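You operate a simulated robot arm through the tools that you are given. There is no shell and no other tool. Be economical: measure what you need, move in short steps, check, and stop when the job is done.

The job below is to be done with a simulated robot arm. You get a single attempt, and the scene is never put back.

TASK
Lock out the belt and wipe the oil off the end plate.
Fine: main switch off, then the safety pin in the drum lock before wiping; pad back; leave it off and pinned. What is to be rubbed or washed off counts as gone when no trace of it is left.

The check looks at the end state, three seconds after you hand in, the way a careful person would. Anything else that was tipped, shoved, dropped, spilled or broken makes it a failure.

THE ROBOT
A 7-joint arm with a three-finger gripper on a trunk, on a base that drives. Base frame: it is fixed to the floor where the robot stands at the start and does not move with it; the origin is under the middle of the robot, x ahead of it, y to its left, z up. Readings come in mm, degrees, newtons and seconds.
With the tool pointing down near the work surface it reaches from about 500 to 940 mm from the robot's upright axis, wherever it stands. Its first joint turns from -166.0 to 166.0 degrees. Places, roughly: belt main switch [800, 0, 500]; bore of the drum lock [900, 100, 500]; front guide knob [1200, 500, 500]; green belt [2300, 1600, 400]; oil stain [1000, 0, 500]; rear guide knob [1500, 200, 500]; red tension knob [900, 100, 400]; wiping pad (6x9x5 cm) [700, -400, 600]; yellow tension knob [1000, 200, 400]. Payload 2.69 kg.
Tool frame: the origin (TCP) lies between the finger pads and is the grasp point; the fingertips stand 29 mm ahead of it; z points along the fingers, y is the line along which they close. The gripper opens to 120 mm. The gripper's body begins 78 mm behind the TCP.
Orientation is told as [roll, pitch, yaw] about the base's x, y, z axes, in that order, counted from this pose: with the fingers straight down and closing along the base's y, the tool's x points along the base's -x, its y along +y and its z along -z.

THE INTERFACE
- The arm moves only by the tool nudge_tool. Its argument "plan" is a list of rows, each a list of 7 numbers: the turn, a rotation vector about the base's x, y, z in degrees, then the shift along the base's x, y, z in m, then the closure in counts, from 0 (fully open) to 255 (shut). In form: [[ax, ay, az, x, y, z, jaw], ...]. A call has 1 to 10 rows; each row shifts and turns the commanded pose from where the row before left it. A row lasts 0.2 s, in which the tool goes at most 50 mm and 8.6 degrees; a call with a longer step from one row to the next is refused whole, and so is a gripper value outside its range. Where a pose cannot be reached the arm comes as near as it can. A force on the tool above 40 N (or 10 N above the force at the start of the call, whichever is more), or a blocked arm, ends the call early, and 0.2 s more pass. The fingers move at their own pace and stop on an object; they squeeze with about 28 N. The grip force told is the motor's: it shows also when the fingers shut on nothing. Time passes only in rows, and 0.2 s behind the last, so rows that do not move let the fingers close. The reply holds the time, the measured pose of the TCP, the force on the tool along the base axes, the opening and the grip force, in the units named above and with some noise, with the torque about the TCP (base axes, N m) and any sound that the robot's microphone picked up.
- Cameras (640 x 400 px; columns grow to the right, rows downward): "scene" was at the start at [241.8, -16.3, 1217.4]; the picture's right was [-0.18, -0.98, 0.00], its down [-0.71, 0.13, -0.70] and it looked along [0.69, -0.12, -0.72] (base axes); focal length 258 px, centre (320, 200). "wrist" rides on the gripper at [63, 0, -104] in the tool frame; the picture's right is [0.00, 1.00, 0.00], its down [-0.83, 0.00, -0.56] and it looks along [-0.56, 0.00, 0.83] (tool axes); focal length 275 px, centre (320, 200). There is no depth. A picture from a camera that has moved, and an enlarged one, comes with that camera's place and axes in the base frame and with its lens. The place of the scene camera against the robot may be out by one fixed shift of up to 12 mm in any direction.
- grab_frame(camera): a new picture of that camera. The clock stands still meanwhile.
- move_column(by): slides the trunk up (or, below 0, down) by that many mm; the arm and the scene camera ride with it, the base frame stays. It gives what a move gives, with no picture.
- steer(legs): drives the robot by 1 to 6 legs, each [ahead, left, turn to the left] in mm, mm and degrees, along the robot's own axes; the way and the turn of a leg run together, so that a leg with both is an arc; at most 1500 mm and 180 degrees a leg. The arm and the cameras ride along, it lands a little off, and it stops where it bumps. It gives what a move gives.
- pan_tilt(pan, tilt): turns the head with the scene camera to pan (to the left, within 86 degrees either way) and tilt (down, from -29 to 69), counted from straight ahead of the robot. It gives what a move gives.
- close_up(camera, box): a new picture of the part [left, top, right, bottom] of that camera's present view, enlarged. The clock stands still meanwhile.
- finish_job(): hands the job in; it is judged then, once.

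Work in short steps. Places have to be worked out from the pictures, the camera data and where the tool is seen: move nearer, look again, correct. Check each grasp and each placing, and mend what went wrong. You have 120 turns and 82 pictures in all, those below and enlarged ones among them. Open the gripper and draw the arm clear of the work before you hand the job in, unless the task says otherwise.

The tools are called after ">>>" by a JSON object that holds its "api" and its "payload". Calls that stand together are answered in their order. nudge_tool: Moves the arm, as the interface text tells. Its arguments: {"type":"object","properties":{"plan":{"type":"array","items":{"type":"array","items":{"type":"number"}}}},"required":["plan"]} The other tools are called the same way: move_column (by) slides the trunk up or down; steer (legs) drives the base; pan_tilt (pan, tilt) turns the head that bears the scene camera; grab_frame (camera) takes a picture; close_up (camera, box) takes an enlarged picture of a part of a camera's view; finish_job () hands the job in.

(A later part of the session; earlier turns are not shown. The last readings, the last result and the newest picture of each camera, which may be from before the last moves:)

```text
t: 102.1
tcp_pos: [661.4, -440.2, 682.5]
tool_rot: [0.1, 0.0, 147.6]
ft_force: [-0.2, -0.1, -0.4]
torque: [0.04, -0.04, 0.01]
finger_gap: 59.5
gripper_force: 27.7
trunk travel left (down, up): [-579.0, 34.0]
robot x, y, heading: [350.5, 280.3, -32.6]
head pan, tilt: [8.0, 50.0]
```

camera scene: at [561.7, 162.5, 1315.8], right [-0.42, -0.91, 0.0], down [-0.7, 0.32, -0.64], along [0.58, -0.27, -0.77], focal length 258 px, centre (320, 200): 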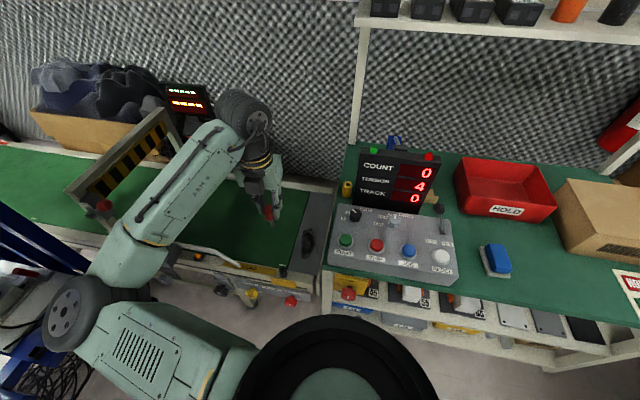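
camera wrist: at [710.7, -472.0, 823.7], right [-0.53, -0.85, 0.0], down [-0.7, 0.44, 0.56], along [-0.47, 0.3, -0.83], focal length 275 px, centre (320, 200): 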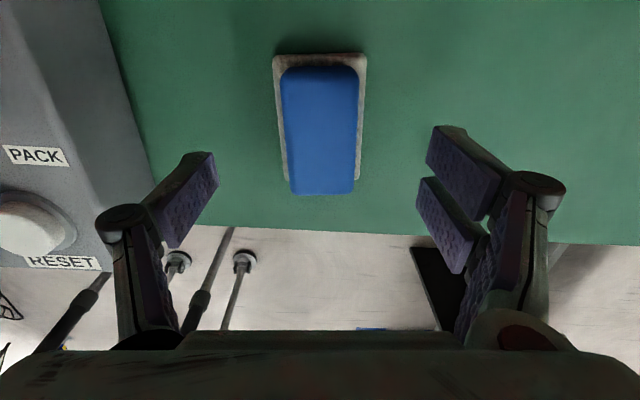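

Gap 59.5: the fingers hold the 60 mm sole edges. I check how it hangs.

>>> {"api": "grab_frame", "payload": {"camera": "wrist"}}

>>> {"api": "close_up", "payload": {"camera": "scene", "box": [440, 190, 580, 290]}}

```text
22 pictures are left
camera wrist: at [713.4, -473.3, 786.8], right [-0.53, -0.85, 0.0], down [-0.7, 0.44, 0.56], along [-0.47, 0.3, -0.83], focal length 275 px, centre (320, 200)
```

wrist: 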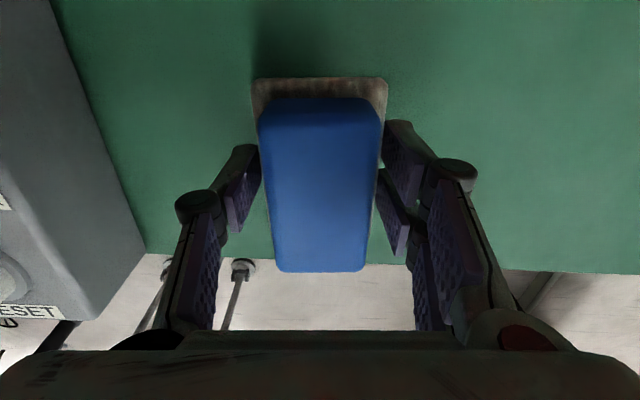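

```text
4.00 times, centred on (510, 240) of scene
camera zoom: at [561.6, 162.6, 1315.7], right [-0.42, -0.91, 0.0], down [-0.7, 0.32, -0.64], along [0.58, -0.27, -0.77], focal length 1030 px, centre (-440, 40)
```

zoom: 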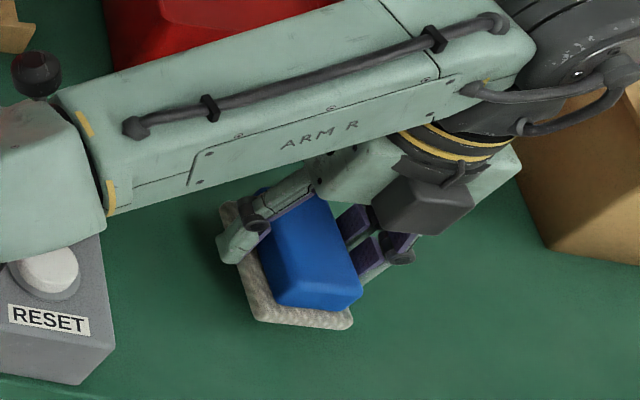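

Held level but only by the sole's top edge. I set it back down, lower the open fingers ~5 mm more and regrip for a firmer hold.

>>> {"api": "nudge_tool", "payload": {"plan": [[0, 0, 0, 0, 0, -0.012, 255], [0, 0, 0, 0, 0, -0.01, 255], [0, 0, 0, 0, 0, -0.007, 255], [0, 0, 0, 0, 0, 0, 90], [0, 0, 0, 0, 0, 0, 90], [0, 0, 0, 0, 0, -0.003, 90], [0, 0, 0, 0, 0, -0.003, 90]]}}

>>> {"api": "nudge_tool", "payload": {"plan": [[0, 0, 0, 0, 0, 0, 255], [0, 0, 0, 0, 0, 0, 255], [0, 0, 0, 0, 0, 0, 255], [0, 0, 0, 0, 0, 0, 255], [0, 0, 0, 0, 0, 0, 255]]}}

```text
t: 103.7
tcp_pos: [661.6, -439.4, 646.0]
tool_rot: [0.1, -0.1, 147.5]
ft_force: [-0.5, 0.0, -0.1]
torque: [0.0, 0.01, 0.0]
finger_gap: 77.5
gripper_force: 0.1
trunk travel left (down, up): [-579.0, 34.0]
robot x, y, heading: [356.0, 285.0, -32.7]
head pan, tilt: [8.0, 50.0]
```

```text
t: 104.9
tcp_pos: [662.6, -439.4, 646.3]
tool_rot: [0.1, 0.1, 147.5]
ft_force: [2.3, 0.1, 6.0]
torque: [0.19, -0.12, -0.09]
finger_gap: 59.4
gripper_force: 27.7
trunk travel left (down, up): [-579.0, 34.0]
robot x, y, heading: [354.4, 280.0, -32.8]
head pan, tilt: [8.0, 50.0]
```

Firm grip on the sole now. Lift and carry along the bench front.

>>> {"api": "nudge_tool", "payload": {"plan": [[0, 0, 0, 0, 0, 0.015, 255], [0, 0, 0, 0, 0, 0.045, 255], [0, 0, 0, 0, 0, 0.048, 255], [0, 0, 0, 0, 0, 0.048, 255], [0, 0, 0, 0, 0, 0.048, 255]]}}

>>> {"api": "nudge_tool", "payload": {"plan": [[0, 0, 0, 0.0235, 0.0413, 0, 255], [0, 0, 0, 0.0235, 0.0413, 0, 255], [0, 0, 0, 0.0235, 0.0413, 0, 255], [0, 0, 0, 0.0235, 0.0413, 0, 255], [0, 0, 0, 0.0235, 0.0413, 0, 255], [0, 0, 0, 0.0235, 0.0413, 0, 255], [0, 0, 0, 0.0235, 0.0413, 0, 255], [0, 0, 0, 0.0235, 0.0413, 0, 255], [0, 0, 0, 0.0235, 0.0413, 0, 255], [0, 0, 0, 0.0235, 0.0413, 0, 255]]}}

>>> {"api": "nudge_tool", "payload": {"plan": [[0, 0, 0, 0.03, 0.035, 0, 255], [0, 0, 0, 0.035, 0.0, 0, 255], [0, 0, 0, 0.04, -0.008, 0, 255], [0, 0, 0, 0.03, -0.012, 0, 255]]}}

>>> {"api": "grab_frame", "payload": {"camera": "wrist"}}

```text
t: 106.1
tcp_pos: [665.8, -440.0, 849.8]
tool_rot: [0.1, 0.0, 147.5]
ft_force: [0.1, 0.0, -0.6]
torque: [-0.04, -0.02, -0.02]
finger_gap: 59.2
gripper_force: 28.2
trunk travel left (down, up): [-579.0, 34.0]
robot x, y, heading: [350.8, 282.0, -32.7]
head pan, tilt: [8.0, 50.0]
```

```text
t: 108.3
tcp_pos: [897.2, -25.6, 850.2]
tool_rot: [0.1, 0.0, 147.4]
ft_force: [0.1, -0.3, -1.4]
torque: [-0.01, 0.0, -0.01]
finger_gap: 59.2
gripper_force: 27.9
trunk travel left (down, up): [-579.0, 34.0]
robot x, y, heading: [352.7, 280.5, -32.7]
head pan, tilt: [8.0, 50.0]
```

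```text
t: 109.3
tcp_pos: [1033.3, -11.1, 851.2]
tool_rot: [0.0, 0.0, 147.4]
ft_force: [-0.5, -0.9, -0.6]
torque: [0.0, 0.0, -0.01]
finger_gap: 59.2
gripper_force: 27.9
trunk travel left (down, up): [-579.0, 34.0]
robot x, y, heading: [349.9, 278.4, -32.5]
head pan, tilt: [8.0, 50.0]
```

```text
20 pictures are left
camera wrist: at [1086.4, -45.1, 955.9], right [-0.53, -0.85, 0.0], down [-0.7, 0.44, 0.56], along [-0.47, 0.3, -0.83], focal length 275 px, centre (320, 200)
```

wrist: 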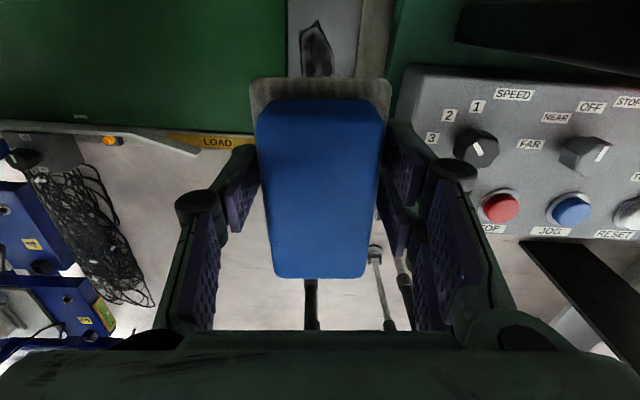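

The stain spans about (980,35)–(1081,−39), centre (1030,−2). I line up there and descend to ~530, short of contact.

>>> {"api": "nudge_tool", "payload": {"plan": [[0, 0, 0, -0.0035, 0.01, -0.04, 255], [0, 0, 0, 0, 0, -0.047, 255], [0, 0, 0, 0, 0, -0.047, 255], [0, 0, 0, 0, 0, -0.047, 255], [0, 0, 0, 0, 0, -0.047, 255], [0, 0, 0, 0, 0, -0.047, 255], [0, 0, 0, 0, 0, -0.046, 255]]}}

>>> {"api": "close_up", "payload": {"camera": "scene", "box": [240, 180, 380, 280]}}

```text
t: 110.9
tcp_pos: [1029.6, -1.9, 531.3]
tool_rot: [0.0, 0.1, 147.6]
ft_force: [0.1, 0.0, -0.6]
torque: [0.01, 0.01, -0.01]
finger_gap: 59.1
gripper_force: 27.9
trunk travel left (down, up): [-579.0, 34.0]
robot x, y, heading: [352.2, 279.1, -32.6]
head pan, tilt: [8.0, 50.0]
```

```text
4.00 times, centred on (310, 230) of scene
camera zoom: at [561.8, 162.5, 1315.7], right [-0.42, -0.91, 0.0], down [-0.7, 0.32, -0.64], along [0.58, -0.27, -0.77], focal length 1030 px, centre (360, 80)
```

zoom: 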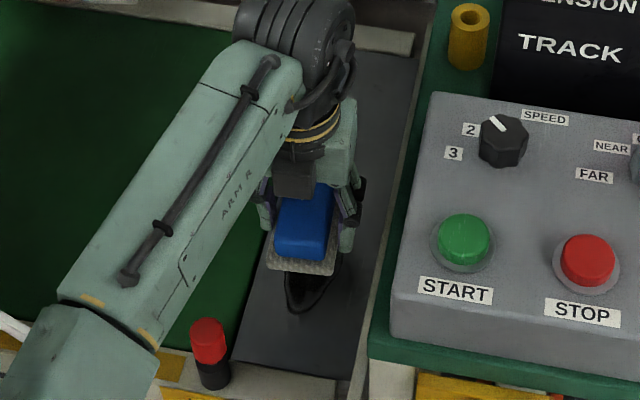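

Clear. I descend in small steps to feel the plate.

>>> {"api": "nudge_tool", "payload": {"plan": [[0, 0, 0, 0, 0, -0.005, 255], [0, 0, 0, 0, 0, -0.005, 255], [0, 0, 0, 0, 0, -0.004, 255], [0, 0, 0, 0, 0, -0.003, 255], [0, 0, 0, 0, 0, -0.003, 255], [0, 0, 0, 0, 0, -0.003, 255]]}}

```text
t: 112.3
tcp_pos: [1028.1, -1.4, 505.4]
tool_rot: [0.1, 0.1, 147.5]
ft_force: [-0.2, 0.0, -0.4]
torque: [0.03, -0.01, -0.01]
finger_gap: 59.5
gripper_force: 28.0
trunk travel left (down, up): [-579.0, 34.0]
robot x, y, heading: [350.1, 276.9, -32.2]
head pan, tilt: [8.0, 50.0]
```

No contact yet; continue.

>>> {"api": "nudge_tool", "payload": {"plan": [[0, 0, 0, 0, 0, -0.003, 255], [0, 0, 0, 0, 0, -0.003, 255], [0, 0, 0, 0, 0, -0.003, 255], [0, 0, 0, 0, 0, -0.003, 255]]}}

```text
t: 113.3
tcp_pos: [1028.3, -1.8, 493.0]
tool_rot: [0.2, 0.0, 147.5]
ft_force: [-0.2, 0.3, -0.9]
torque: [0.0, -0.02, 0.02]
finger_gap: 59.2
gripper_force: 28.2
trunk travel left (down, up): [-579.0, 34.0]
robot x, y, heading: [353.9, 282.9, -32.7]
head pan, tilt: [8.0, 50.0]
```

Still free; continue down.

>>> {"api": "nudge_tool", "payload": {"plan": [[0, 0, 0, 0, 0, -0.003, 255], [0, 0, 0, 0, 0, -0.003, 255], [0, 0, 0, 0, 0, -0.002, 255]]}}

>>> {"api": "close_up", "payload": {"camera": "scene", "box": [280, 210, 360, 270]}}

```text
t: 114.1
tcp_pos: [1028.2, -2.4, 486.5]
tool_rot: [0.2, 0.1, 147.6]
ft_force: [-1.3, 1.2, 2.8]
torque: [0.09, -0.01, 0.07]
finger_gap: 59.2
gripper_force: 27.3
trunk travel left (down, up): [-579.0, 34.0]
robot x, y, heading: [356.4, 280.3, -32.6]
head pan, tilt: [8.0, 50.0]
```

```text
6.67 times, centred on (320, 240) of scene
camera zoom: at [561.4, 162.7, 1315.8], right [-0.42, -0.91, 0.0], down [-0.7, 0.32, -0.64], along [0.58, -0.27, -0.77], focal length 1716 px, centre (320, -67)
```

zoom: 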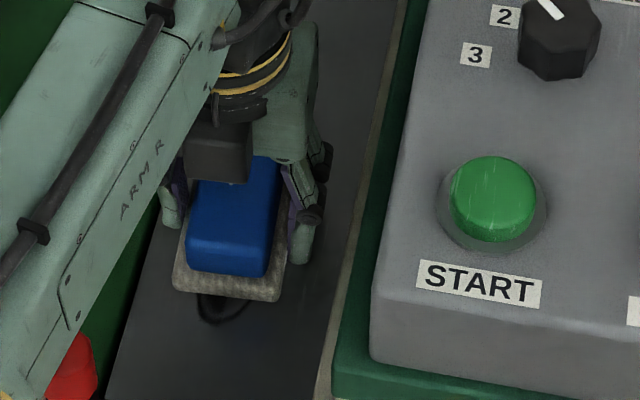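

Contact at TCP z≈486.5 (3 N). I press ~1 mm more and make the first stroke along the stain.

>>> {"api": "nudge_tool", "payload": {"plan": [[0, 0, 0, 0, 0, -0.001, 255], [0, 0, 0, -0.0118, 0.0075, 0, 255], [0, 0, 0, -0.0118, 0.0075, 0, 255], [0, 0, 0, -0.0101, 0.0065, 0, 255], [0, 0, 0, 0.0118, -0.0075, 0, 255], [0, 0, 0, 0.0118, -0.0075, 0, 255], [0, 0, 0, 0.0118, -0.0075, 0, 255]]}}

```text
t: 115.7
tcp_pos: [1029.8, -1.2, 487.0]
tool_rot: [0.1, 0.0, 147.5]
ft_force: [-7.3, 4.5, 14.5]
torque: [0.22, 0.14, 0.07]
finger_gap: 59.4
gripper_force: 27.5
trunk travel left (down, up): [-579.0, 34.0]
robot x, y, heading: [354.7, 279.2, -32.5]
head pan, tilt: [8.0, 50.0]
```

Normal 14 N, drag 9 N – good wiping contact. Continue strokes over the whole length.

>>> {"api": "nudge_tool", "payload": {"plan": [[0, 0, 0, 0.0118, -0.0075, 0, 255], [0, 0, 0, 0.0118, -0.0075, 0, 255], [0, 0, 0, 0.0118, -0.0075, 0, 255], [0, 0, 0, -0.0118, 0.0075, 0, 255], [0, 0, 0, -0.0118, 0.0075, 0, 255], [0, 0, 0, -0.0118, 0.0075, 0, 255], [0, 0, 0, -0.0118, 0.0075, 0, 255], [0, 0, 0, -0.0118, 0.0075, 0, 255], [0, 0, 0, -0.0118, 0.0075, 0, 255]]}}

>>> {"api": "grab_frame", "payload": {"camera": "wrist"}}

```text
t: 117.7
tcp_pos: [995.5, 20.7, 488.1]
tool_rot: [0.2, 0.1, 147.5]
ft_force: [8.5, -5.9, 21.0]
torque: [0.22, -0.01, -0.1]
finger_gap: 59.3
gripper_force: 27.9
trunk travel left (down, up): [-579.0, 34.0]
robot x, y, heading: [353.9, 281.1, -32.5]
head pan, tilt: [8.0, 50.0]
```

```text
17 pictures are left
camera wrist: at [1047.4, -12.6, 591.5], right [-0.53, -0.85, 0.0], down [-0.7, 0.45, 0.55], along [-0.47, 0.29, -0.83], focal length 275 px, centre (320, 200)
```

wrist: 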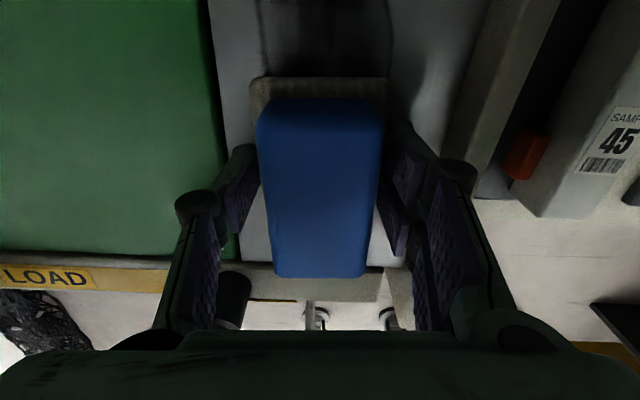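

The stain's side edges remain just outside the pad's track. I make a pass shifted 11 mm toward the bench, reaching farther back.

>>> {"api": "nudge_tool", "payload": {"plan": [[0, 0, 0, -0.006, -0.0093, 0.0005, 255], [0, 0, 0, 0.0118, -0.0075, 0, 255], [0, 0, 0, 0.0118, -0.0075, 0, 255], [0, 0, 0, 0.0118, -0.0075, 0, 255], [0, 0, 0, 0.0118, -0.0075, 0, 255], [0, 0, 0, 0.0118, -0.0075, 0, 255], [0, 0, 0, 0.0118, -0.0075, 0, 255], [0, 0, 0, 0.0118, -0.0075, 0, 255]]}}

>>> {"api": "nudge_tool", "payload": {"plan": [[0, 0, 0, -0.0118, 0.0075, 0, 255], [0, 0, 0, -0.0118, 0.0075, 0, 255], [0, 0, 0, -0.0118, 0.0075, 0, 255], [0, 0, 0, -0.0118, 0.0075, 0, 255], [0, 0, 0, -0.0118, 0.0075, 0, 255], [0, 0, 0, -0.0118, 0.0075, 0, 255], [0, 0, 0, -0.0118, 0.0075, 0, 255]]}}

>>> {"api": "nudge_tool", "payload": {"plan": [[0, 0, 0, 0.006, 0.0093, 0, 255], [0, 0, 0, 0.0054, 0.0084, 0, 255], [0, 0, 0, 0.0118, -0.0075, 0, 255], [0, 0, 0, 0.0118, -0.0075, 0, 255], [0, 0, 0, 0.0118, -0.0075, 0, 255], [0, 0, 0, 0.0118, -0.0075, 0, 255], [0, 0, 0, 0.0118, -0.0075, 0, 255], [0, 0, 0, 0.0118, -0.0075, 0, 255], [0, 0, 0, 0.0118, -0.0075, 0, 255]]}}

>>> {"api": "nudge_tool", "payload": {"plan": [[0, 0, 0, -0.0118, 0.0075, 0, 255], [0, 0, 0, -0.0118, 0.0075, 0, 255], [0, 0, 0, -0.0118, 0.0075, 0, 255], [0, 0, 0, -0.0118, 0.0075, 0, 255], [0, 0, 0, -0.0118, 0.0075, 0, 255], [0, 0, 0, -0.0118, 0.0075, 0, 255], [0, 0, 0, -0.0118, 0.0075, 0, 255]]}}

>>> {"api": "grab_frame", "payload": {"camera": "wrist"}}

```text
t: 119.5
tcp_pos: [1070.4, -42.3, 486.4]
tool_rot: [0.1, 0.1, 147.6]
ft_force: [-6.4, 3.2, 11.6]
torque: [0.4, 0.03, 0.19]
finger_gap: 59.5
gripper_force: 27.9
trunk travel left (down, up): [-579.0, 34.0]
robot x, y, heading: [355.1, 282.0, -32.7]
head pan, tilt: [8.0, 50.0]
```

```text
t: 121.1
tcp_pos: [988.4, 10.1, 485.9]
tool_rot: [0.0, 0.2, 147.6]
ft_force: [8.2, -5.5, 22.6]
torque: [-0.09, 0.06, 0.1]
finger_gap: 59.4
gripper_force: 28.4
trunk travel left (down, up): [-579.0, 34.0]
robot x, y, heading: [352.4, 279.8, -32.9]
head pan, tilt: [8.0, 50.0]
```

```text
t: 122.1
tcp_pos: [1017.6, 16.8, 486.4]
tool_rot: [0.1, -0.4, 147.6]
ft_force: [-7.0, 0.2, 17.4]
torque: [0.37, -0.28, 0.14]
finger_gap: 59.5
gripper_force: 28.0
trunk travel left (down, up): [-579.0, 34.0]
robot x, y, heading: [354.7, 278.4, -32.7]
head pan, tilt: [8.0, 50.0]
stopped in row 4: the force on the tool passed its limit at 67 N (the readings are from after the stop); the commanded pose is now the measured one
```

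```text
t: 123.1
tcp_pos: [974.0, 41.8, 486.4]
tool_rot: [0.1, 0.4, 147.4]
ft_force: [-2.3, 0.1, 9.4]
torque: [0.11, 0.3, 0.12]
finger_gap: 59.7
gripper_force: 27.8
trunk travel left (down, up): [-579.0, 34.0]
robot x, y, heading: [352.6, 283.8, -32.4]
head pan, tilt: [8.0, 50.0]
stopped in row 5: the force on the tool passed its limit at 47 N (the readings are from after the stop); the commanded pose is now the measured one
```

```text
16 pictures are left
camera wrist: at [1026.6, 10.2, 591.9], right [-0.54, -0.84, 0.0], down [-0.71, 0.45, 0.55], along [-0.46, 0.29, -0.84], focal length 275 px, centre (320, 200)
```

wrist: 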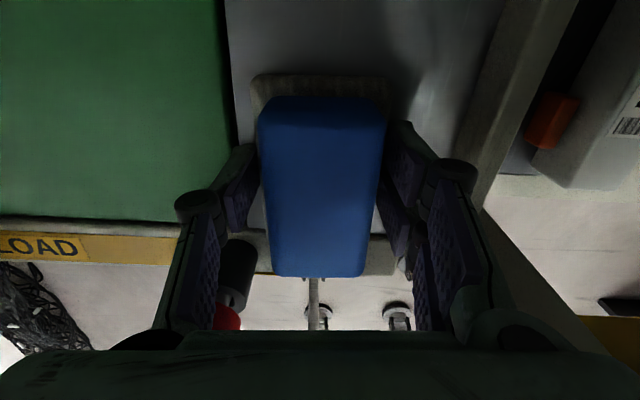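

The left fingertip bumped the belt edge; the plate looks clean now. I lift straight up and inspect the plate and pin.

>>> {"api": "nudge_tool", "payload": {"plan": [[0, 0, 0, 0.004, -0.006, 0.01, 255], [0, 0, 0, 0, 0, 0.03, 255], [0, 0, 0, 0, 0, 0.045, 255], [0, 0, 0, 0, 0, 0.045, 255], [0, 0, 0, 0, 0, 0.045, 255], [0, 0, 0, 0, 0, 0.045, 255], [0, 0, 0, 0, 0, 0.045, 255], [0, 0, 0, 0, 0, 0.045, 255]]}}

>>> {"api": "grab_frame", "payload": {"camera": "wrist"}}

>>> {"api": "close_up", "payload": {"camera": "scene", "box": [240, 170, 380, 280]}}

```text
t: 124.9
tcp_pos: [978.0, 37.0, 798.4]
tool_rot: [0.1, 0.3, 147.3]
ft_force: [0.4, 0.2, -0.2]
torque: [-0.03, 0.01, 0.0]
finger_gap: 59.5
gripper_force: 28.1
trunk travel left (down, up): [-579.0, 34.0]
robot x, y, heading: [352.7, 281.6, -32.6]
head pan, tilt: [8.0, 50.0]
```

```text
15 pictures are left
camera wrist: at [1031.1, 3.2, 903.2], right [-0.54, -0.84, 0.0], down [-0.7, 0.45, 0.55], along [-0.47, 0.29, -0.83], focal length 275 px, centre (320, 200)
```

wrist: 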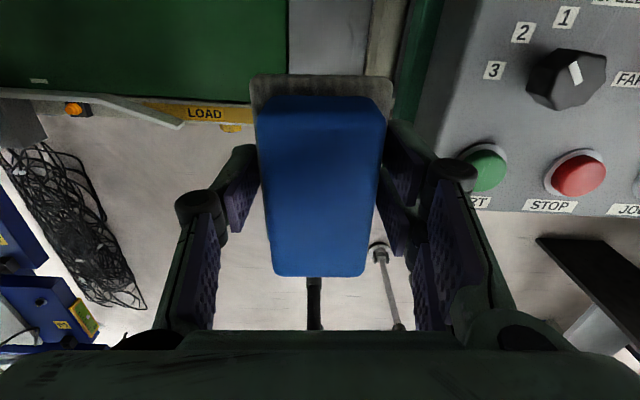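

```text
3.64 times, centred on (310, 225) of scene
camera zoom: at [561.1, 162.9, 1315.7], right [-0.42, -0.91, 0.0], down [-0.7, 0.32, -0.64], along [0.58, -0.27, -0.77], focal length 936 px, centre (356, 109)
```

zoom: 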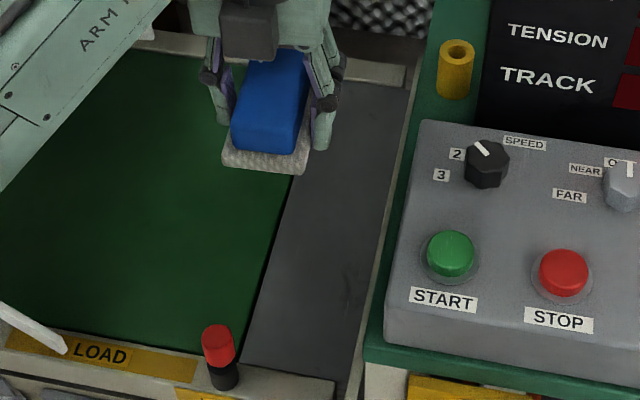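

The plate looks clean and the pin stands in the lock. I move the pad toward the bench front so I can inspect the plate unobstructed.

>>> {"api": "nudge_tool", "payload": {"plan": [[0, 0, 0, -0.02, -0.01, 0.04, 255], [0, 0, 0, -0.03, -0.025, 0.015, 255], [0, 0, 0, -0.03, -0.03, 0, 255], [0, 0, 0, -0.0235, -0.0413, 0, 255], [0, 0, 0, -0.0235, -0.0413, 0, 255], [0, 0, 0, -0.0235, -0.0413, 0, 255], [0, 0, 0, -0.0235, -0.0413, 0, 255], [0, 0, 0, -0.0235, -0.0413, 0, 255], [0, 0, 0, -0.0235, -0.0413, 0, 255], [0, 0, 0, -0.0235, -0.0413, 0, 255]]}}

>>> {"api": "close_up", "payload": {"camera": "scene", "box": [270, 190, 350, 270]}}

```text
t: 127.1
tcp_pos: [732.8, -318.9, 851.0]
tool_rot: [0.1, 0.4, 147.4]
ft_force: [-0.1, 0.1, 0.1]
torque: [-0.01, -0.05, 0.02]
finger_gap: 59.3
gripper_force: 27.8
trunk travel left (down, up): [-579.0, 34.0]
robot x, y, heading: [352.3, 281.6, -32.4]
head pan, tilt: [8.0, 50.0]
```

```text
5.00 times, centred on (310, 230) of scene
camera zoom: at [561.1, 162.5, 1315.7], right [-0.42, -0.91, 0.0], down [-0.7, 0.32, -0.64], along [0.58, -0.27, -0.77], focal length 1287 px, centre (370, 50)
```

zoom: 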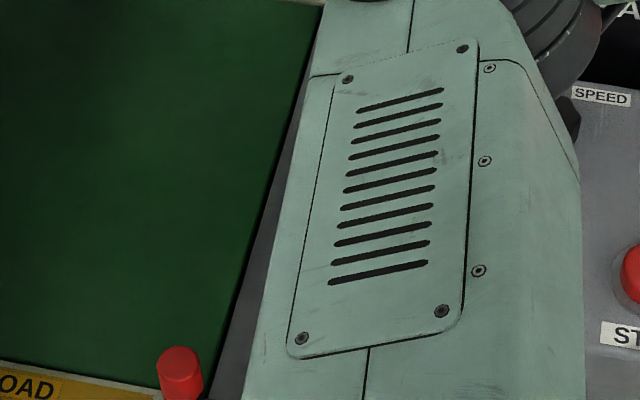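

The upper arm hides the plate here; I go back partway for a clear view before putting the pad away.

>>> {"api": "nudge_tool", "payload": {"plan": [[0, 0, 0, 0.0235, 0.0413, 0, 255], [0, 0, 0, 0.0235, 0.0413, 0, 255], [0, 0, 0, 0.0235, 0.0413, 0, 255], [0, 0, 0, 0.0235, 0.0413, 0, 255], [0, 0, 0, 0.0235, 0.0413, 0, 255], [0, 0, 0, 0.0235, 0.0413, 0, 255], [0, 0, 0, 0.0235, 0.0413, 0, 255]]}}

>>> {"api": "close_up", "payload": {"camera": "scene", "box": [270, 190, 350, 270]}}

```text
t: 128.7
tcp_pos: [896.3, -24.5, 851.0]
tool_rot: [0.1, 0.5, 147.4]
ft_force: [0.3, 0.8, -1.0]
torque: [0.02, -0.01, -0.02]
finger_gap: 59.3
gripper_force: 28.0
trunk travel left (down, up): [-579.0, 34.0]
robot x, y, heading: [354.1, 281.5, -32.6]
head pan, tilt: [8.0, 50.0]
```

```text
5.00 times, centred on (310, 230) of scene
camera zoom: at [561.3, 163.1, 1315.7], right [-0.42, -0.91, 0.0], down [-0.7, 0.32, -0.64], along [0.58, -0.27, -0.77], focal length 1287 px, centre (370, 50)
```

zoom: 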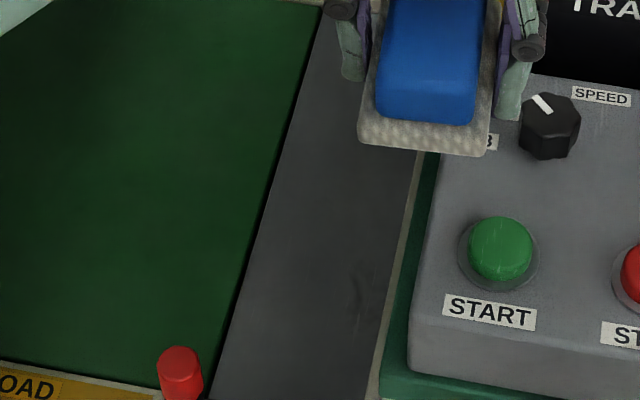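

The stain area (around (313,268) here) is clean; the faint scuff at right was in the earlier pictures, outside the stain. One tighter look to be sure.

>>> {"api": "close_up", "payload": {"camera": "scene", "box": [292, 222, 332, 262]}}

```text
10.00 times, centred on (312, 242) of scene
camera zoom: at [561.3, 163.1, 1315.7], right [-0.42, -0.91, 0.0], down [-0.7, 0.32, -0.64], along [0.58, -0.27, -0.77], focal length 2575 px, centre (400, -220)
```

zoom: 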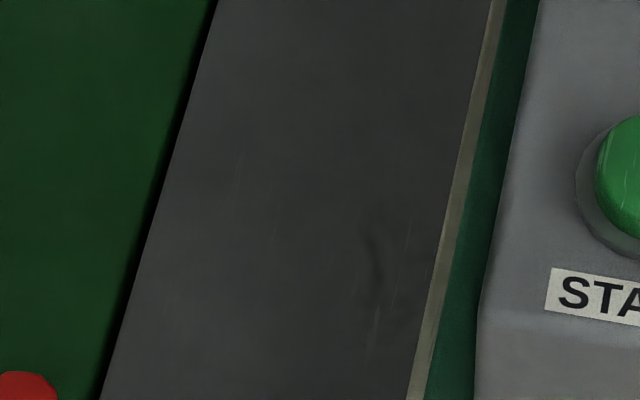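

A faint dark streak remains at about (1005,−33), at the edge of my wiped track. To be safe I wipe once more with the pad centred at u≈531 (still clear of the bench edge). Moving over and descending.

>>> {"api": "nudge_tool", "payload": {"plan": [[0.35, 0.37, 0, 0.04, 0.01, 0, 255], [0, 0, 0, 0.04, 0.0, 0, 255], [0, 0, 0, 0.038, -0.003, 0, 255], [0, 0, 0, 0, 0, -0.047, 255], [0, 0, 0, 0, 0, -0.047, 255], [0, 0, 0, 0, 0, -0.047, 255], [0, 0, 0, 0, 0, -0.047, 255], [0, 0, 0, 0, 0, -0.047, 255], [0, 0, 0, 0, 0, -0.045, 255]]}}

>>> {"api": "nudge_tool", "payload": {"plan": [[0, 0, 0, 0, 0, -0.035, 255], [0, 0, 0, 0, 0, -0.035, 255], [0, 0, 0, 0, 0, -0.008, 255]]}}

```text
t: 130.7
tcp_pos: [1015.7, -20.7, 570.8]
tool_rot: [-0.1, -0.1, 147.3]
ft_force: [-1.1, 0.6, -0.4]
torque: [0.01, -0.01, -0.01]
finger_gap: 59.2
gripper_force: 28.0
trunk travel left (down, up): [-579.0, 34.0]
robot x, y, heading: [353.6, 281.3, -32.8]
head pan, tilt: [8.0, 50.0]
```

```text
t: 131.4
tcp_pos: [1019.0, -19.3, 499.4]
tool_rot: [-0.1, -0.1, 147.5]
ft_force: [1.5, 1.5, 0.2]
torque: [0.01, 0.04, -0.07]
finger_gap: 59.2
gripper_force: 27.9
trunk travel left (down, up): [-579.0, 34.0]
robot x, y, heading: [357.1, 282.2, -32.5]
head pan, tilt: [8.0, 50.0]
stopped in row 3: the force on the tool passed its limit at 45 N (the readings are from after the stop); the commanded pose is now the measured one
```

The right fingertip touched the plate's side rail. I shift 6 mm left, lower to contact and stroke there.

>>> {"api": "nudge_tool", "payload": {"plan": [[0, 0, 0, 0.0032, 0.0051, 0.002, 255], [0, 0, 0, 0, 0, -0.006, 255], [0, 0, 0, 0, 0, -0.004, 255], [0, 0, 0, 0, 0, -0.003, 255]]}}

>>> {"api": "grab_frame", "payload": {"camera": "wrist"}}

```text
t: 132.4
tcp_pos: [1021.0, -15.2, 490.0]
tool_rot: [-0.1, 0.0, 147.5]
ft_force: [0.6, 0.7, -1.0]
torque: [-0.01, -0.01, 0.02]
finger_gap: 59.4
gripper_force: 28.2
trunk travel left (down, up): [-579.0, 34.0]
robot x, y, heading: [354.9, 282.7, -32.6]
head pan, tilt: [8.0, 50.0]
```

```text
10 pictures are left
camera wrist: at [1073.9, -47.8, 595.1], right [-0.53, -0.85, 0.0], down [-0.7, 0.44, 0.56], along [-0.47, 0.3, -0.83], focal length 275 px, centre (320, 200)
```

wrist: 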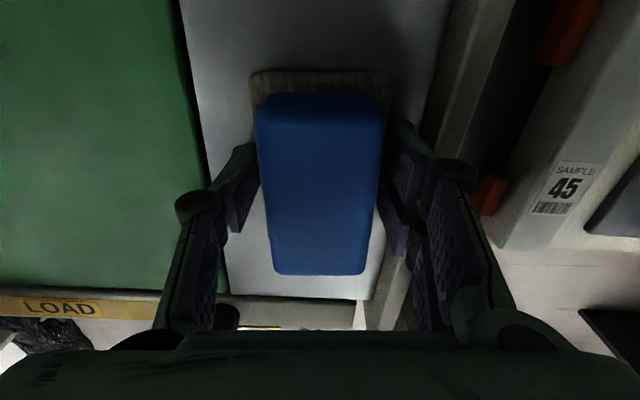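

Clear of the rail and the plate beyond looks clean. I press and stroke ±30 mm twice.

>>> {"api": "nudge_tool", "payload": {"plan": [[0, 0, 0, 0, 0, -0.0045, 255], [0, 0, 0, 0.0118, -0.0075, 0, 255], [0, 0, 0, 0.0118, -0.0075, 0, 255], [0, 0, 0, -0.0118, 0.0075, 0, 255], [0, 0, 0, -0.0118, 0.0075, 0, 255], [0, 0, 0, -0.0118, 0.0075, 0, 255], [0, 0, 0, -0.0118, 0.0075, 0, 255], [0, 0, 0, 0.0118, -0.0075, 0, 255], [0, 0, 0, 0.0118, -0.0075, 0, 255]]}}

>>> {"api": "nudge_tool", "payload": {"plan": [[0, 0, 0, 0.0118, -0.0075, 0, 255], [0, 0, 0, 0.0118, -0.0075, 0, 255], [0, 0, 0, -0.0118, 0.0075, 0, 255], [0, 0, 0, -0.0118, 0.0075, 0, 255], [0, 0, 0, 0, 0, 0.03, 255], [0, 0, 0, 0, 0, 0.045, 255], [0, 0, 0, 0, 0, 0.045, 255], [0, 0, 0, 0, 0, 0.045, 255], [0, 0, 0, 0, 0, 0.045, 255]]}}

>>> {"api": "nudge_tool", "payload": {"plan": [[0, 0, 0, 0, 0, 0.045, 255], [0, 0, 0, 0, 0, 0.045, 255], [0, 0, 0, 0, 0, 0.045, 255], [0, 0, 0, -0.04, 0.003, 0.015, 255], [0, 0, 0, -0.04, 0, 0, 255], [0, 0, 0, -0.035, -0.01, 0, 255]]}}

>>> {"api": "close_up", "payload": {"camera": "scene", "box": [292, 222, 332, 262]}}

```text
t: 134.4
tcp_pos: [1020.5, -14.8, 486.3]
tool_rot: [0.0, 0.0, 147.6]
ft_force: [-3.3, 1.6, 5.9]
torque: [-0.13, 0.23, -0.18]
finger_gap: 59.3
gripper_force: 28.0
trunk travel left (down, up): [-579.0, 34.0]
robot x, y, heading: [356.4, 282.1, -32.6]
head pan, tilt: [8.0, 50.0]
```

```text
t: 136.4
tcp_pos: [1023.3, -15.0, 696.5]
tool_rot: [0.0, -0.1, 147.6]
ft_force: [-0.7, -0.5, -0.5]
torque: [0.03, 0.0, 0.02]
finger_gap: 59.4
gripper_force: 28.2
trunk travel left (down, up): [-579.0, 34.0]
robot x, y, heading: [354.7, 285.2, -32.4]
head pan, tilt: [8.0, 50.0]
```

```text
t: 137.8
tcp_pos: [907.0, -18.1, 848.3]
tool_rot: [-0.1, 0.0, 147.6]
ft_force: [0.5, -0.1, -1.5]
torque: [-0.01, -0.01, 0.0]
finger_gap: 59.1
gripper_force: 28.1
trunk travel left (down, up): [-579.0, 34.0]
robot x, y, heading: [353.8, 281.6, -32.5]
head pan, tilt: [8.0, 50.0]
```

```text
10.00 times, centred on (312, 242) of scene
camera zoom: at [561.5, 163.0, 1315.7], right [-0.42, -0.91, 0.0], down [-0.7, 0.32, -0.64], along [0.58, -0.27, -0.77], focal length 2575 px, centre (400, -220)
```

zoom: 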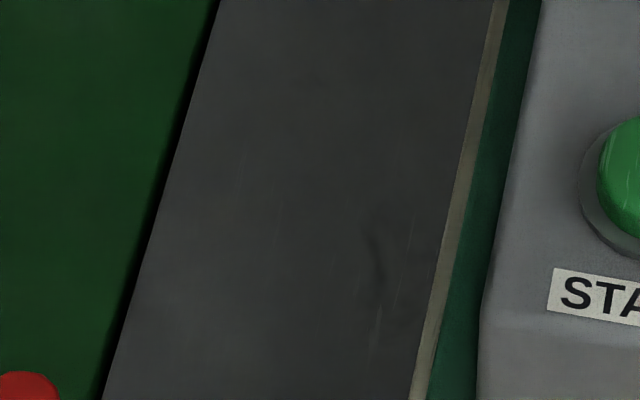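

The streak is unchanged by wiping, as in earlier pictures: it's plate texture, and the oil is gone. Now I return the pad to (661.5,−438,646).

>>> {"api": "nudge_tool", "payload": {"plan": [[0, 0, 0, -0.02455, -0.042, 0, 255], [0, 0, 0, -0.02455, -0.042, 0, 255], [0, 0, 0, -0.02455, -0.042, 0, 255], [0, 0, 0, -0.02455, -0.042, 0, 255], [0, 0, 0, -0.02455, -0.042, 0, 255], [0, 0, 0, -0.02455, -0.042, 0, 255], [0, 0, 0, -0.02455, -0.042, 0, 255], [0, 0, 0, -0.02455, -0.042, 0, 255], [0, 0, 0, -0.02455, -0.042, 0, 255], [0, 0, 0, -0.02455, -0.042, 0, 255]]}}

>>> {"api": "nudge_tool", "payload": {"plan": [[0, 0, 0, 0, 0, -0.045, 255], [0, 0, 0, 0, 0, -0.045, 255], [0, 0, 0, 0, 0, -0.045, 255], [0, 0, 0, 0, 0, -0.04, 255], [0, 0, 0, 0, 0, -0.015, 255]]}}

>>> {"api": "grab_frame", "payload": {"camera": "wrist"}}

```text
t: 140.1
tcp_pos: [659.5, -442.1, 845.8]
tool_rot: [-0.1, 0.0, 147.7]
ft_force: [-0.4, 0.1, -1.3]
torque: [-0.02, 0.02, 0.01]
finger_gap: 59.3
gripper_force: 28.2
trunk travel left (down, up): [-579.0, 34.0]
robot x, y, heading: [350.6, 281.1, -32.2]
head pan, tilt: [8.0, 50.0]
```

```text
t: 141.2
tcp_pos: [661.8, -442.3, 654.5]
tool_rot: [-0.1, 0.1, 147.5]
ft_force: [0.2, -0.3, -1.3]
torque: [0.02, 0.03, 0.0]
finger_gap: 59.1
gripper_force: 28.3
trunk travel left (down, up): [-579.0, 34.0]
robot x, y, heading: [355.1, 281.2, -32.7]
head pan, tilt: [8.0, 50.0]
```

```text
8 pictures are left
camera wrist: at [714.3, -475.9, 760.0], right [-0.53, -0.85, 0.0], down [-0.7, 0.44, 0.56], along [-0.47, 0.3, -0.83], focal length 275 px, centre (320, 200)
```

wrist: 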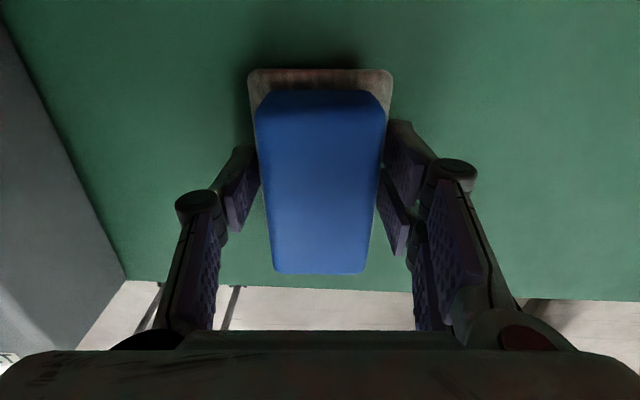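

About 8 mm above the bench. I shift y by +3.5 mm and lower gently.

>>> {"api": "nudge_tool", "payload": {"plan": [[0, 0, 0, 0, 0.0035, -0.003, 255], [0, 0, 0, 0, 0, -0.002, 255], [0, 0, 0, 0, 0, -0.0015, 255], [0, 0, 0, 0, 0, -0.001, 255]]}}

```text
t: 142.2
tcp_pos: [660.8, -439.0, 647.8]
tool_rot: [-0.1, 0.0, 147.5]
ft_force: [0.6, -0.8, -0.7]
torque: [0.01, -0.01, 0.0]
finger_gap: 59.3
gripper_force: 27.7
trunk travel left (down, up): [-579.0, 34.0]
robot x, y, heading: [356.0, 283.7, -32.4]
head pan, tilt: [8.0, 50.0]
```

Not yet touching; a little more.

>>> {"api": "nudge_tool", "payload": {"plan": [[0, 0, 0, 0, 0, -0.001, 255], [0, 0, 0, 0, 0, -0.001, 255], [0, 0, 0, 0, 0, 0, 255]]}}

```text
t: 143.1
tcp_pos: [661.3, -439.4, 647.2]
tool_rot: [-0.2, 0.0, 147.5]
ft_force: [0.4, 0.5, -0.8]
torque: [-0.01, -0.01, -0.01]
finger_gap: 59.4
gripper_force: 28.5
trunk travel left (down, up): [-579.0, 34.0]
robot x, y, heading: [352.9, 284.9, -32.4]
head pan, tilt: [8.0, 50.0]
```

>>> {"api": "nudge_tool", "payload": {"plan": [[0, 0, 0, 0, 0, -0.001, 255], [0, 0, 0, 0, 0, -0.001, 255], [0, 0, 0, 0, 0, 0, 255]]}}

```text
t: 143.8
tcp_pos: [661.7, -438.9, 646.6]
tool_rot: [0.1, 0.3, 147.5]
ft_force: [0.1, -3.1, 14.3]
torque: [0.12, -0.02, 0.02]
finger_gap: 59.2
gripper_force: 28.0
trunk travel left (down, up): [-579.0, 34.0]
robot x, y, heading: [352.7, 279.3, -32.4]
head pan, tilt: [8.0, 50.0]
```

The pad is now on the bench (14 N up). I open and lift straight up.

>>> {"api": "nudge_tool", "payload": {"plan": [[0, 0, 0, 0, 0, 0, 90], [0, 0, 0, 0, 0, 0, 60], [0, 0, 0, 0, 0, 0, 40], [0, 0, 0, 0, 0, 0.02, 40], [0, 0, 0, 0, 0, 0.045, 40], [0, 0, 0, 0, 0, 0.045, 40], [0, 0, 0, 0, 0, 0.045, 40], [0, 0, 0, 0, 0, 0.045, 40]]}}

>>> {"api": "grab_frame", "payload": {"camera": "wrist"}}

```text
t: 145.7
tcp_pos: [659.9, -438.9, 843.2]
tool_rot: [-0.1, 0.0, 147.5]
ft_force: [0.2, -0.3, -0.1]
torque: [-0.03, -0.01, -0.01]
finger_gap: 101.1
gripper_force: 0.1
trunk travel left (down, up): [-579.0, 34.0]
robot x, y, heading: [354.1, 285.1, -32.7]
head pan, tilt: [8.0, 50.0]
```

```text
7 pictures are left
camera wrist: at [712.5, -471.7, 948.6], right [-0.53, -0.85, 0.0], down [-0.7, 0.44, 0.56], along [-0.47, 0.3, -0.83], focal length 275 px, centre (320, 200)
```

wrist: 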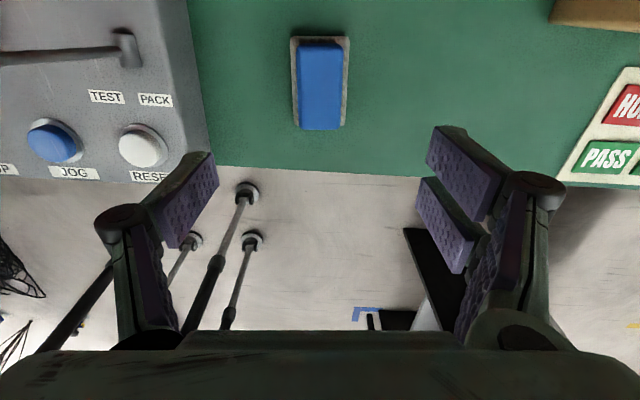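

The pad is back in place. I back the robot off to clear the work and check the whole scene.

>>> {"api": "steer", "payload": {"legs": [[-350, 0, 0]]}}

>>> {"api": "pan_tilt", "payload": {"pan": 5, "tilt": 35}}

>>> {"api": "grab_frame", "payload": {"camera": "scene"}}

```text
t: 147.9
tcp_pos: [370.0, -254.2, 844.3]
tool_rot: [-0.1, 0.1, 147.6]
ft_force: [0.3, 0.5, -0.1]
torque: [0.01, -0.03, -0.01]
finger_gap: 101.3
gripper_force: 0.0
trunk travel left (down, up): [-579.0, 34.0]
robot x, y, heading: [64.1, 467.1, -32.5]
head pan, tilt: [8.0, 50.0]
```

```text
t: 148.7
tcp_pos: [370.7, -254.2, 843.5]
tool_rot: [-0.1, 0.0, 147.5]
ft_force: [0.1, -0.6, 0.6]
torque: [-0.04, 0.0, 0.01]
finger_gap: 101.1
gripper_force: 0.1
trunk travel left (down, up): [-579.0, 34.0]
robot x, y, heading: [65.9, 464.2, -32.6]
head pan, tilt: [5.0, 35.0]
```

```text
6 pictures are left
camera scene: at [280.0, 339.1, 1337.4], right [-0.46, -0.89, 0.0], down [-0.51, 0.27, -0.82], along [0.73, -0.38, -0.57], focal length 258 px, centre (320, 200)
```

scene: 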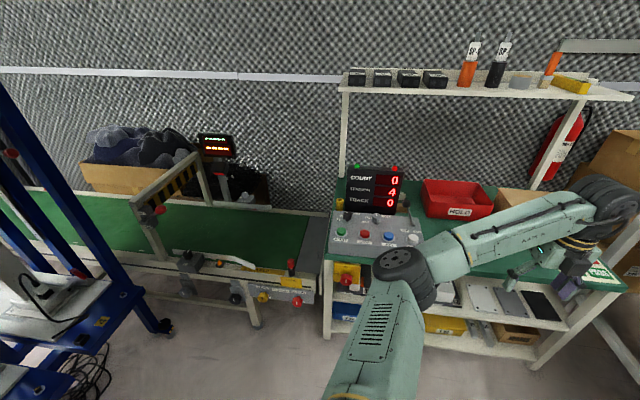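

All seems in place. I zoom on the switch, pin and plate one last time.

>>> {"api": "close_up", "payload": {"camera": "scene", "box": [260, 230, 370, 310]}}

>>> {"api": "close_up", "payload": {"camera": "scene", "box": [320, 150, 480, 250]}}

```text
5.00 times, centred on (315, 270) of scene
camera zoom: at [280.0, 339.1, 1337.4], right [-0.46, -0.89, 0.0], down [-0.51, 0.27, -0.82], along [0.73, -0.38, -0.57], focal length 1287 px, centre (345, -150)
```

zoom: 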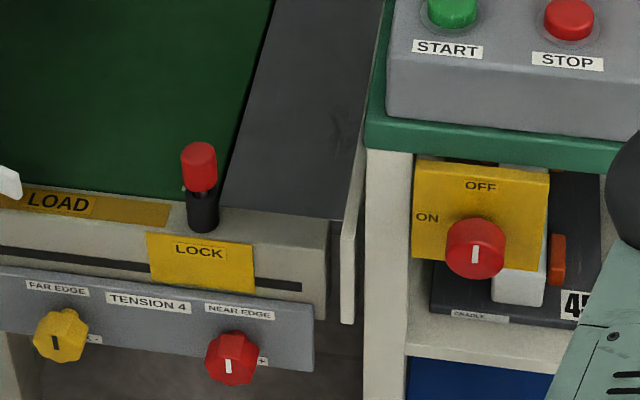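

```text
4.00 times, centred on (400, 200) of scene
camera zoom: at [280.0, 339.1, 1337.4], right [-0.46, -0.89, 0.0], down [-0.51, 0.27, -0.82], along [0.73, -0.38, -0.57], focal length 1030 px, centre (0, 200)
```

zoom: 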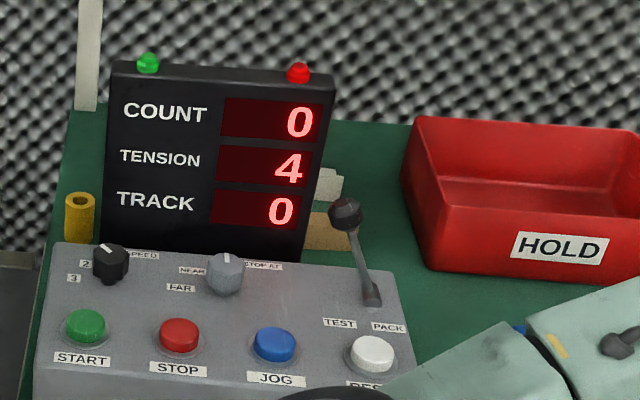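

Switch mark is at OFF. One tight look at the pin seating.

>>> {"api": "close_up", "payload": {"camera": "scene", "box": [276, 252, 306, 282]}}

```text
13.33 times, centred on (291, 267) of scene
camera zoom: at [280.0, 339.1, 1337.4], right [-0.46, -0.89, 0.0], down [-0.51, 0.27, -0.82], along [0.73, -0.38, -0.57], focal length 3433 px, centre (707, -693)
```

zoom: 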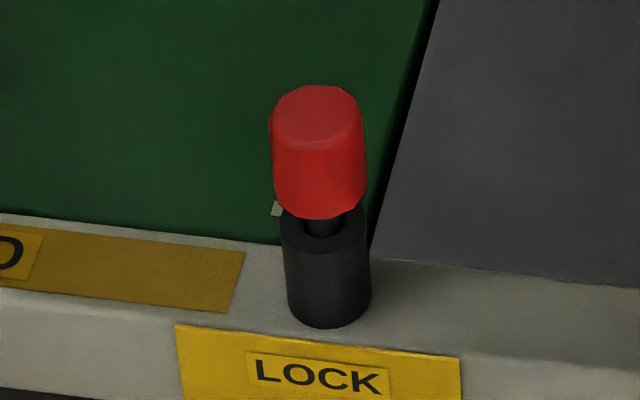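

The pin is in the bore but a gap of roughly 10 mm shows under its head. I'll go back and press it down gently with closed fingers to make sure it is fully home.

>>> {"api": "steer", "payload": {"legs": [[350, 0, 0]]}}

>>> {"api": "nudge_tool", "payload": {"plan": [[0, 0, 0, 0.0235, 0.0425, 0, 255], [0, 0, 0, 0.0235, 0.0425, 0, 255], [0, 0, 0, 0.0235, 0.0425, 0, 255], [0, 0, 0, 0.0235, 0.0425, 0, 255], [0, 0, 0, 0.0235, 0.0425, 0, 255], [0, 0, 0, 0.0235, 0.0425, 0, 255], [0, 0, 0, 0.0235, 0.0425, 0, 255], [0, 0, 0, 0.0235, 0.0425, 0, 255], [0, 0, 0, 0.0235, 0.0425, 0, 255], [0, 0, 0, 0.0235, 0.0425, 0, 255]]}}

```text
t: 151.0
tcp_pos: [669.7, -444.8, 843.4]
tool_rot: [-0.1, -0.1, 147.5]
ft_force: [0.0, -0.6, -0.6]
torque: [0.03, 0.03, 0.03]
finger_gap: 101.2
gripper_force: 0.1
trunk travel left (down, up): [-579.0, 34.0]
robot x, y, heading: [362.9, 272.4, -32.6]
head pan, tilt: [5.0, 35.0]
```

```text
t: 153.2
tcp_pos: [903.6, -19.9, 843.2]
tool_rot: [-0.1, 0.1, 147.4]
ft_force: [-0.5, 0.0, 0.8]
torque: [-0.02, 0.02, -0.06]
finger_gap: 0.1
gripper_force: 28.3
trunk travel left (down, up): [-579.0, 34.0]
robot x, y, heading: [363.0, 273.1, -32.6]
head pan, tilt: [5.0, 35.0]
```

Now over the pin at (951,119), descending to ~620.

>>> {"api": "nudge_tool", "payload": {"plan": [[0, 0, 0, 0.012, 0.0347, 0, 255], [0, 0, 0, 0.012, 0.0347, 0, 255], [0, 0, 0, 0.012, 0.0347, 0, 255], [0, 0, 0, 0.0117, 0.0347, 0, 255], [0, 0, 0, 0, 0, -0.045, 255], [0, 0, 0, 0, 0, -0.045, 255], [0, 0, 0, 0, 0, -0.045, 255], [0, 0, 0, 0, 0, -0.045, 255], [0, 0, 0, 0, 0, -0.043, 255]]}}

>>> {"api": "grab_frame", "payload": {"camera": "wrist"}}

```text
t: 155.2
tcp_pos: [953.2, 116.6, 619.4]
tool_rot: [0.0, -0.1, 147.5]
ft_force: [-0.8, -0.4, -0.6]
torque: [-0.01, -0.01, 0.01]
finger_gap: 0.0
gripper_force: 27.9
trunk travel left (down, up): [-579.0, 34.0]
robot x, y, heading: [362.1, 273.5, -32.4]
head pan, tilt: [5.0, 35.0]
```

```text
2 pictures are left
camera wrist: at [1005.0, 82.9, 724.6], right [-0.53, -0.85, 0.0], down [-0.7, 0.44, 0.56], along [-0.47, 0.3, -0.83], focal length 275 px, centre (320, 200)
```

wrist: 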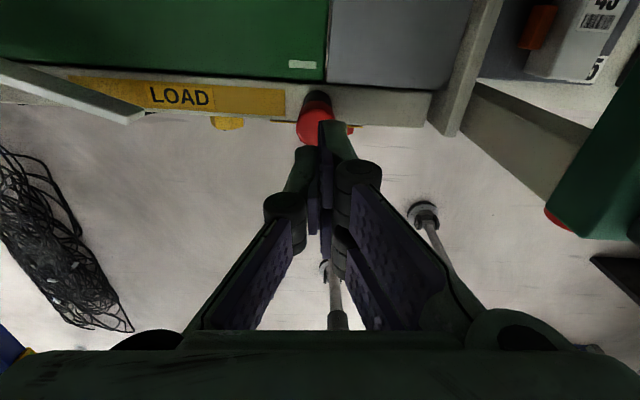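

The head is ~4 mm to the left; I correct and lower till contact.

>>> {"api": "nudge_tool", "payload": {"plan": [[0, 0, 0, 0.0021, 0.0034, 0, 255], [0, 0, 0, 0, 0, -0.02, 255], [0, 0, 0, 0, 0, -0.01, 255], [0, 0, 0, 0, 0, -0.003, 255], [0, 0, 0, 0, 0, -0.002, 255]]}}

```text
t: 156.4
tcp_pos: [954.0, 121.5, 586.4]
tool_rot: [0.0, 0.0, 147.6]
ft_force: [-0.2, -0.7, 0.6]
torque: [-0.02, 0.02, 0.01]
finger_gap: 0.1
gripper_force: 28.3
trunk travel left (down, up): [-579.0, 34.0]
robot x, y, heading: [365.1, 277.9, -32.7]
head pan, tilt: [5.0, 35.0]
```

>>> {"api": "nudge_tool", "payload": {"plan": [[0, 0, 0, 0, 0, -0.002, 255], [0, 0, 0, 0, 0, -0.002, 255], [0, 0, 0, 0, 0, -0.002, 255], [0, 0, 0, 0, 0, -0.002, 255], [0, 0, 0, 0, 0, -0.002, 255]]}}

```text
t: 157.6
tcp_pos: [953.9, 120.4, 575.9]
tool_rot: [-0.1, 0.0, 147.5]
ft_force: [-0.2, 0.0, 0.5]
torque: [0.01, 0.0, -0.01]
finger_gap: 0.0
gripper_force: 28.0
trunk travel left (down, up): [-579.0, 34.0]
robot x, y, heading: [360.9, 271.9, -32.7]
head pan, tilt: [5.0, 35.0]
```

No contact yet (tips ≈547); continue in 2 mm steps.

>>> {"api": "nudge_tool", "payload": {"plan": [[0, 0, 0, 0, 0, -0.002, 255], [0, 0, 0, 0, 0, -0.002, 255], [0, 0, 0, 0, 0, -0.002, 255], [0, 0, 0, 0, 0, 0, 255]]}}

```text
t: 158.6
tcp_pos: [955.4, 121.3, 568.5]
tool_rot: [-0.1, -0.1, 147.5]
ft_force: [0.6, -0.3, 0.4]
torque: [0.04, 0.01, -0.02]
finger_gap: 0.0
gripper_force: 27.7
trunk travel left (down, up): [-579.0, 34.0]
robot x, y, heading: [366.0, 275.0, -32.4]
head pan, tilt: [5.0, 35.0]
```

>>> {"api": "nudge_tool", "payload": {"plan": [[0, 0, 0, 0, 0, -0.002, 255], [0, 0, 0, 0, 0, -0.002, 255], [0, 0, 0, 0, 0, -0.002, 255], [0, 0, 0, 0, 0, 0, 255]]}}

>>> {"api": "close_up", "payload": {"camera": "wrist", "box": [270, 80, 370, 160]}}

```text
t: 159.6
tcp_pos: [954.7, 121.3, 565.6]
tool_rot: [-0.3, 0.1, 147.4]
ft_force: [-1.0, 2.6, 29.6]
torque: [0.07, 0.16, 0.0]
finger_gap: 5.9
gripper_force: 27.9
trunk travel left (down, up): [-579.0, 34.0]
robot x, y, heading: [365.8, 273.3, -32.7]
head pan, tilt: [5.0, 35.0]
```

```text
5.00 times, centred on (320, 120) of wrist
camera zoom: at [1007.1, 88.3, 670.5], right [-0.53, -0.85, 0.0], down [-0.71, 0.44, 0.55], along [-0.47, 0.3, -0.83], focal length 1376 px, centre (320, 600)
```

zoom: 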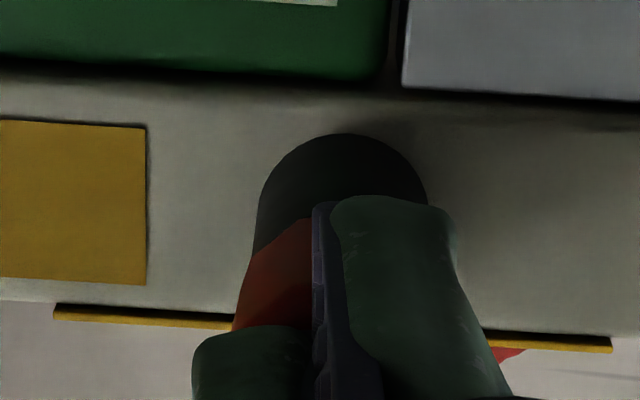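

Contact at TCP ≈566 with 30 N and no further travel: the pin is bottomed in its bore. I unload, open the fingers and lift away.

>>> {"api": "nudge_tool", "payload": {"plan": [[0, 0, 0, 0, 0, 0.003, 255], [0, 0, 0, 0, 0, 0.002, 200], [0, 0, 0, 0, 0, 0.002, 130], [0, 0, 0, 0, 0, 0.005, 110], [0, 0, 0, 0, 0, 0.03, 110], [0, 0, 0, 0, 0, 0.045, 110], [0, 0, 0, 0, 0, 0.045, 110], [0, 0, 0, 0, 0, 0.045, 110], [0, 0, 0, 0, 0, 0.045, 110], [0, 0, 0, 0, 0, 0.045, 110]]}}

>>> {"api": "steer", "payload": {"legs": [[-350, 0, 0]]}}

>>> {"api": "close_up", "payload": {"camera": "scene", "box": [276, 252, 306, 282]}}

```text
t: 161.8
tcp_pos: [952.3, 123.7, 830.2]
tool_rot: [-0.1, 0.0, 147.5]
ft_force: [0.0, 1.0, -0.6]
torque: [0.01, 0.0, 0.01]
finger_gap: 68.4
gripper_force: 0.0
trunk travel left (down, up): [-579.0, 34.0]
robot x, y, heading: [363.0, 277.5, -32.6]
head pan, tilt: [5.0, 35.0]
```

```text
t: 164.1
tcp_pos: [655.5, 308.7, 831.1]
tool_rot: [0.0, 0.1, 147.0]
ft_force: [-0.3, -0.8, 0.3]
torque: [0.0, -0.02, 0.0]
finger_gap: 68.2
gripper_force: 0.1
trunk travel left (down, up): [-579.0, 34.0]
robot x, y, heading: [68.3, 464.6, -33.1]
head pan, tilt: [5.0, 35.0]
```

```text
13.33 times, centred on (291, 267) of scene
camera zoom: at [281.4, 337.5, 1337.5], right [-0.47, -0.88, 0.0], down [-0.51, 0.27, -0.82], along [0.72, -0.39, -0.57], focal length 3433 px, centre (707, -693)
```

zoom: 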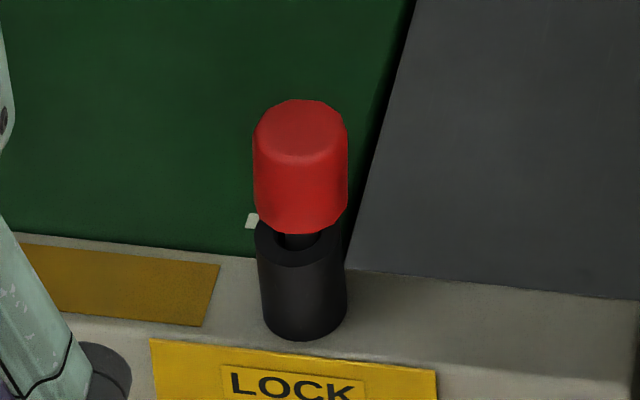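

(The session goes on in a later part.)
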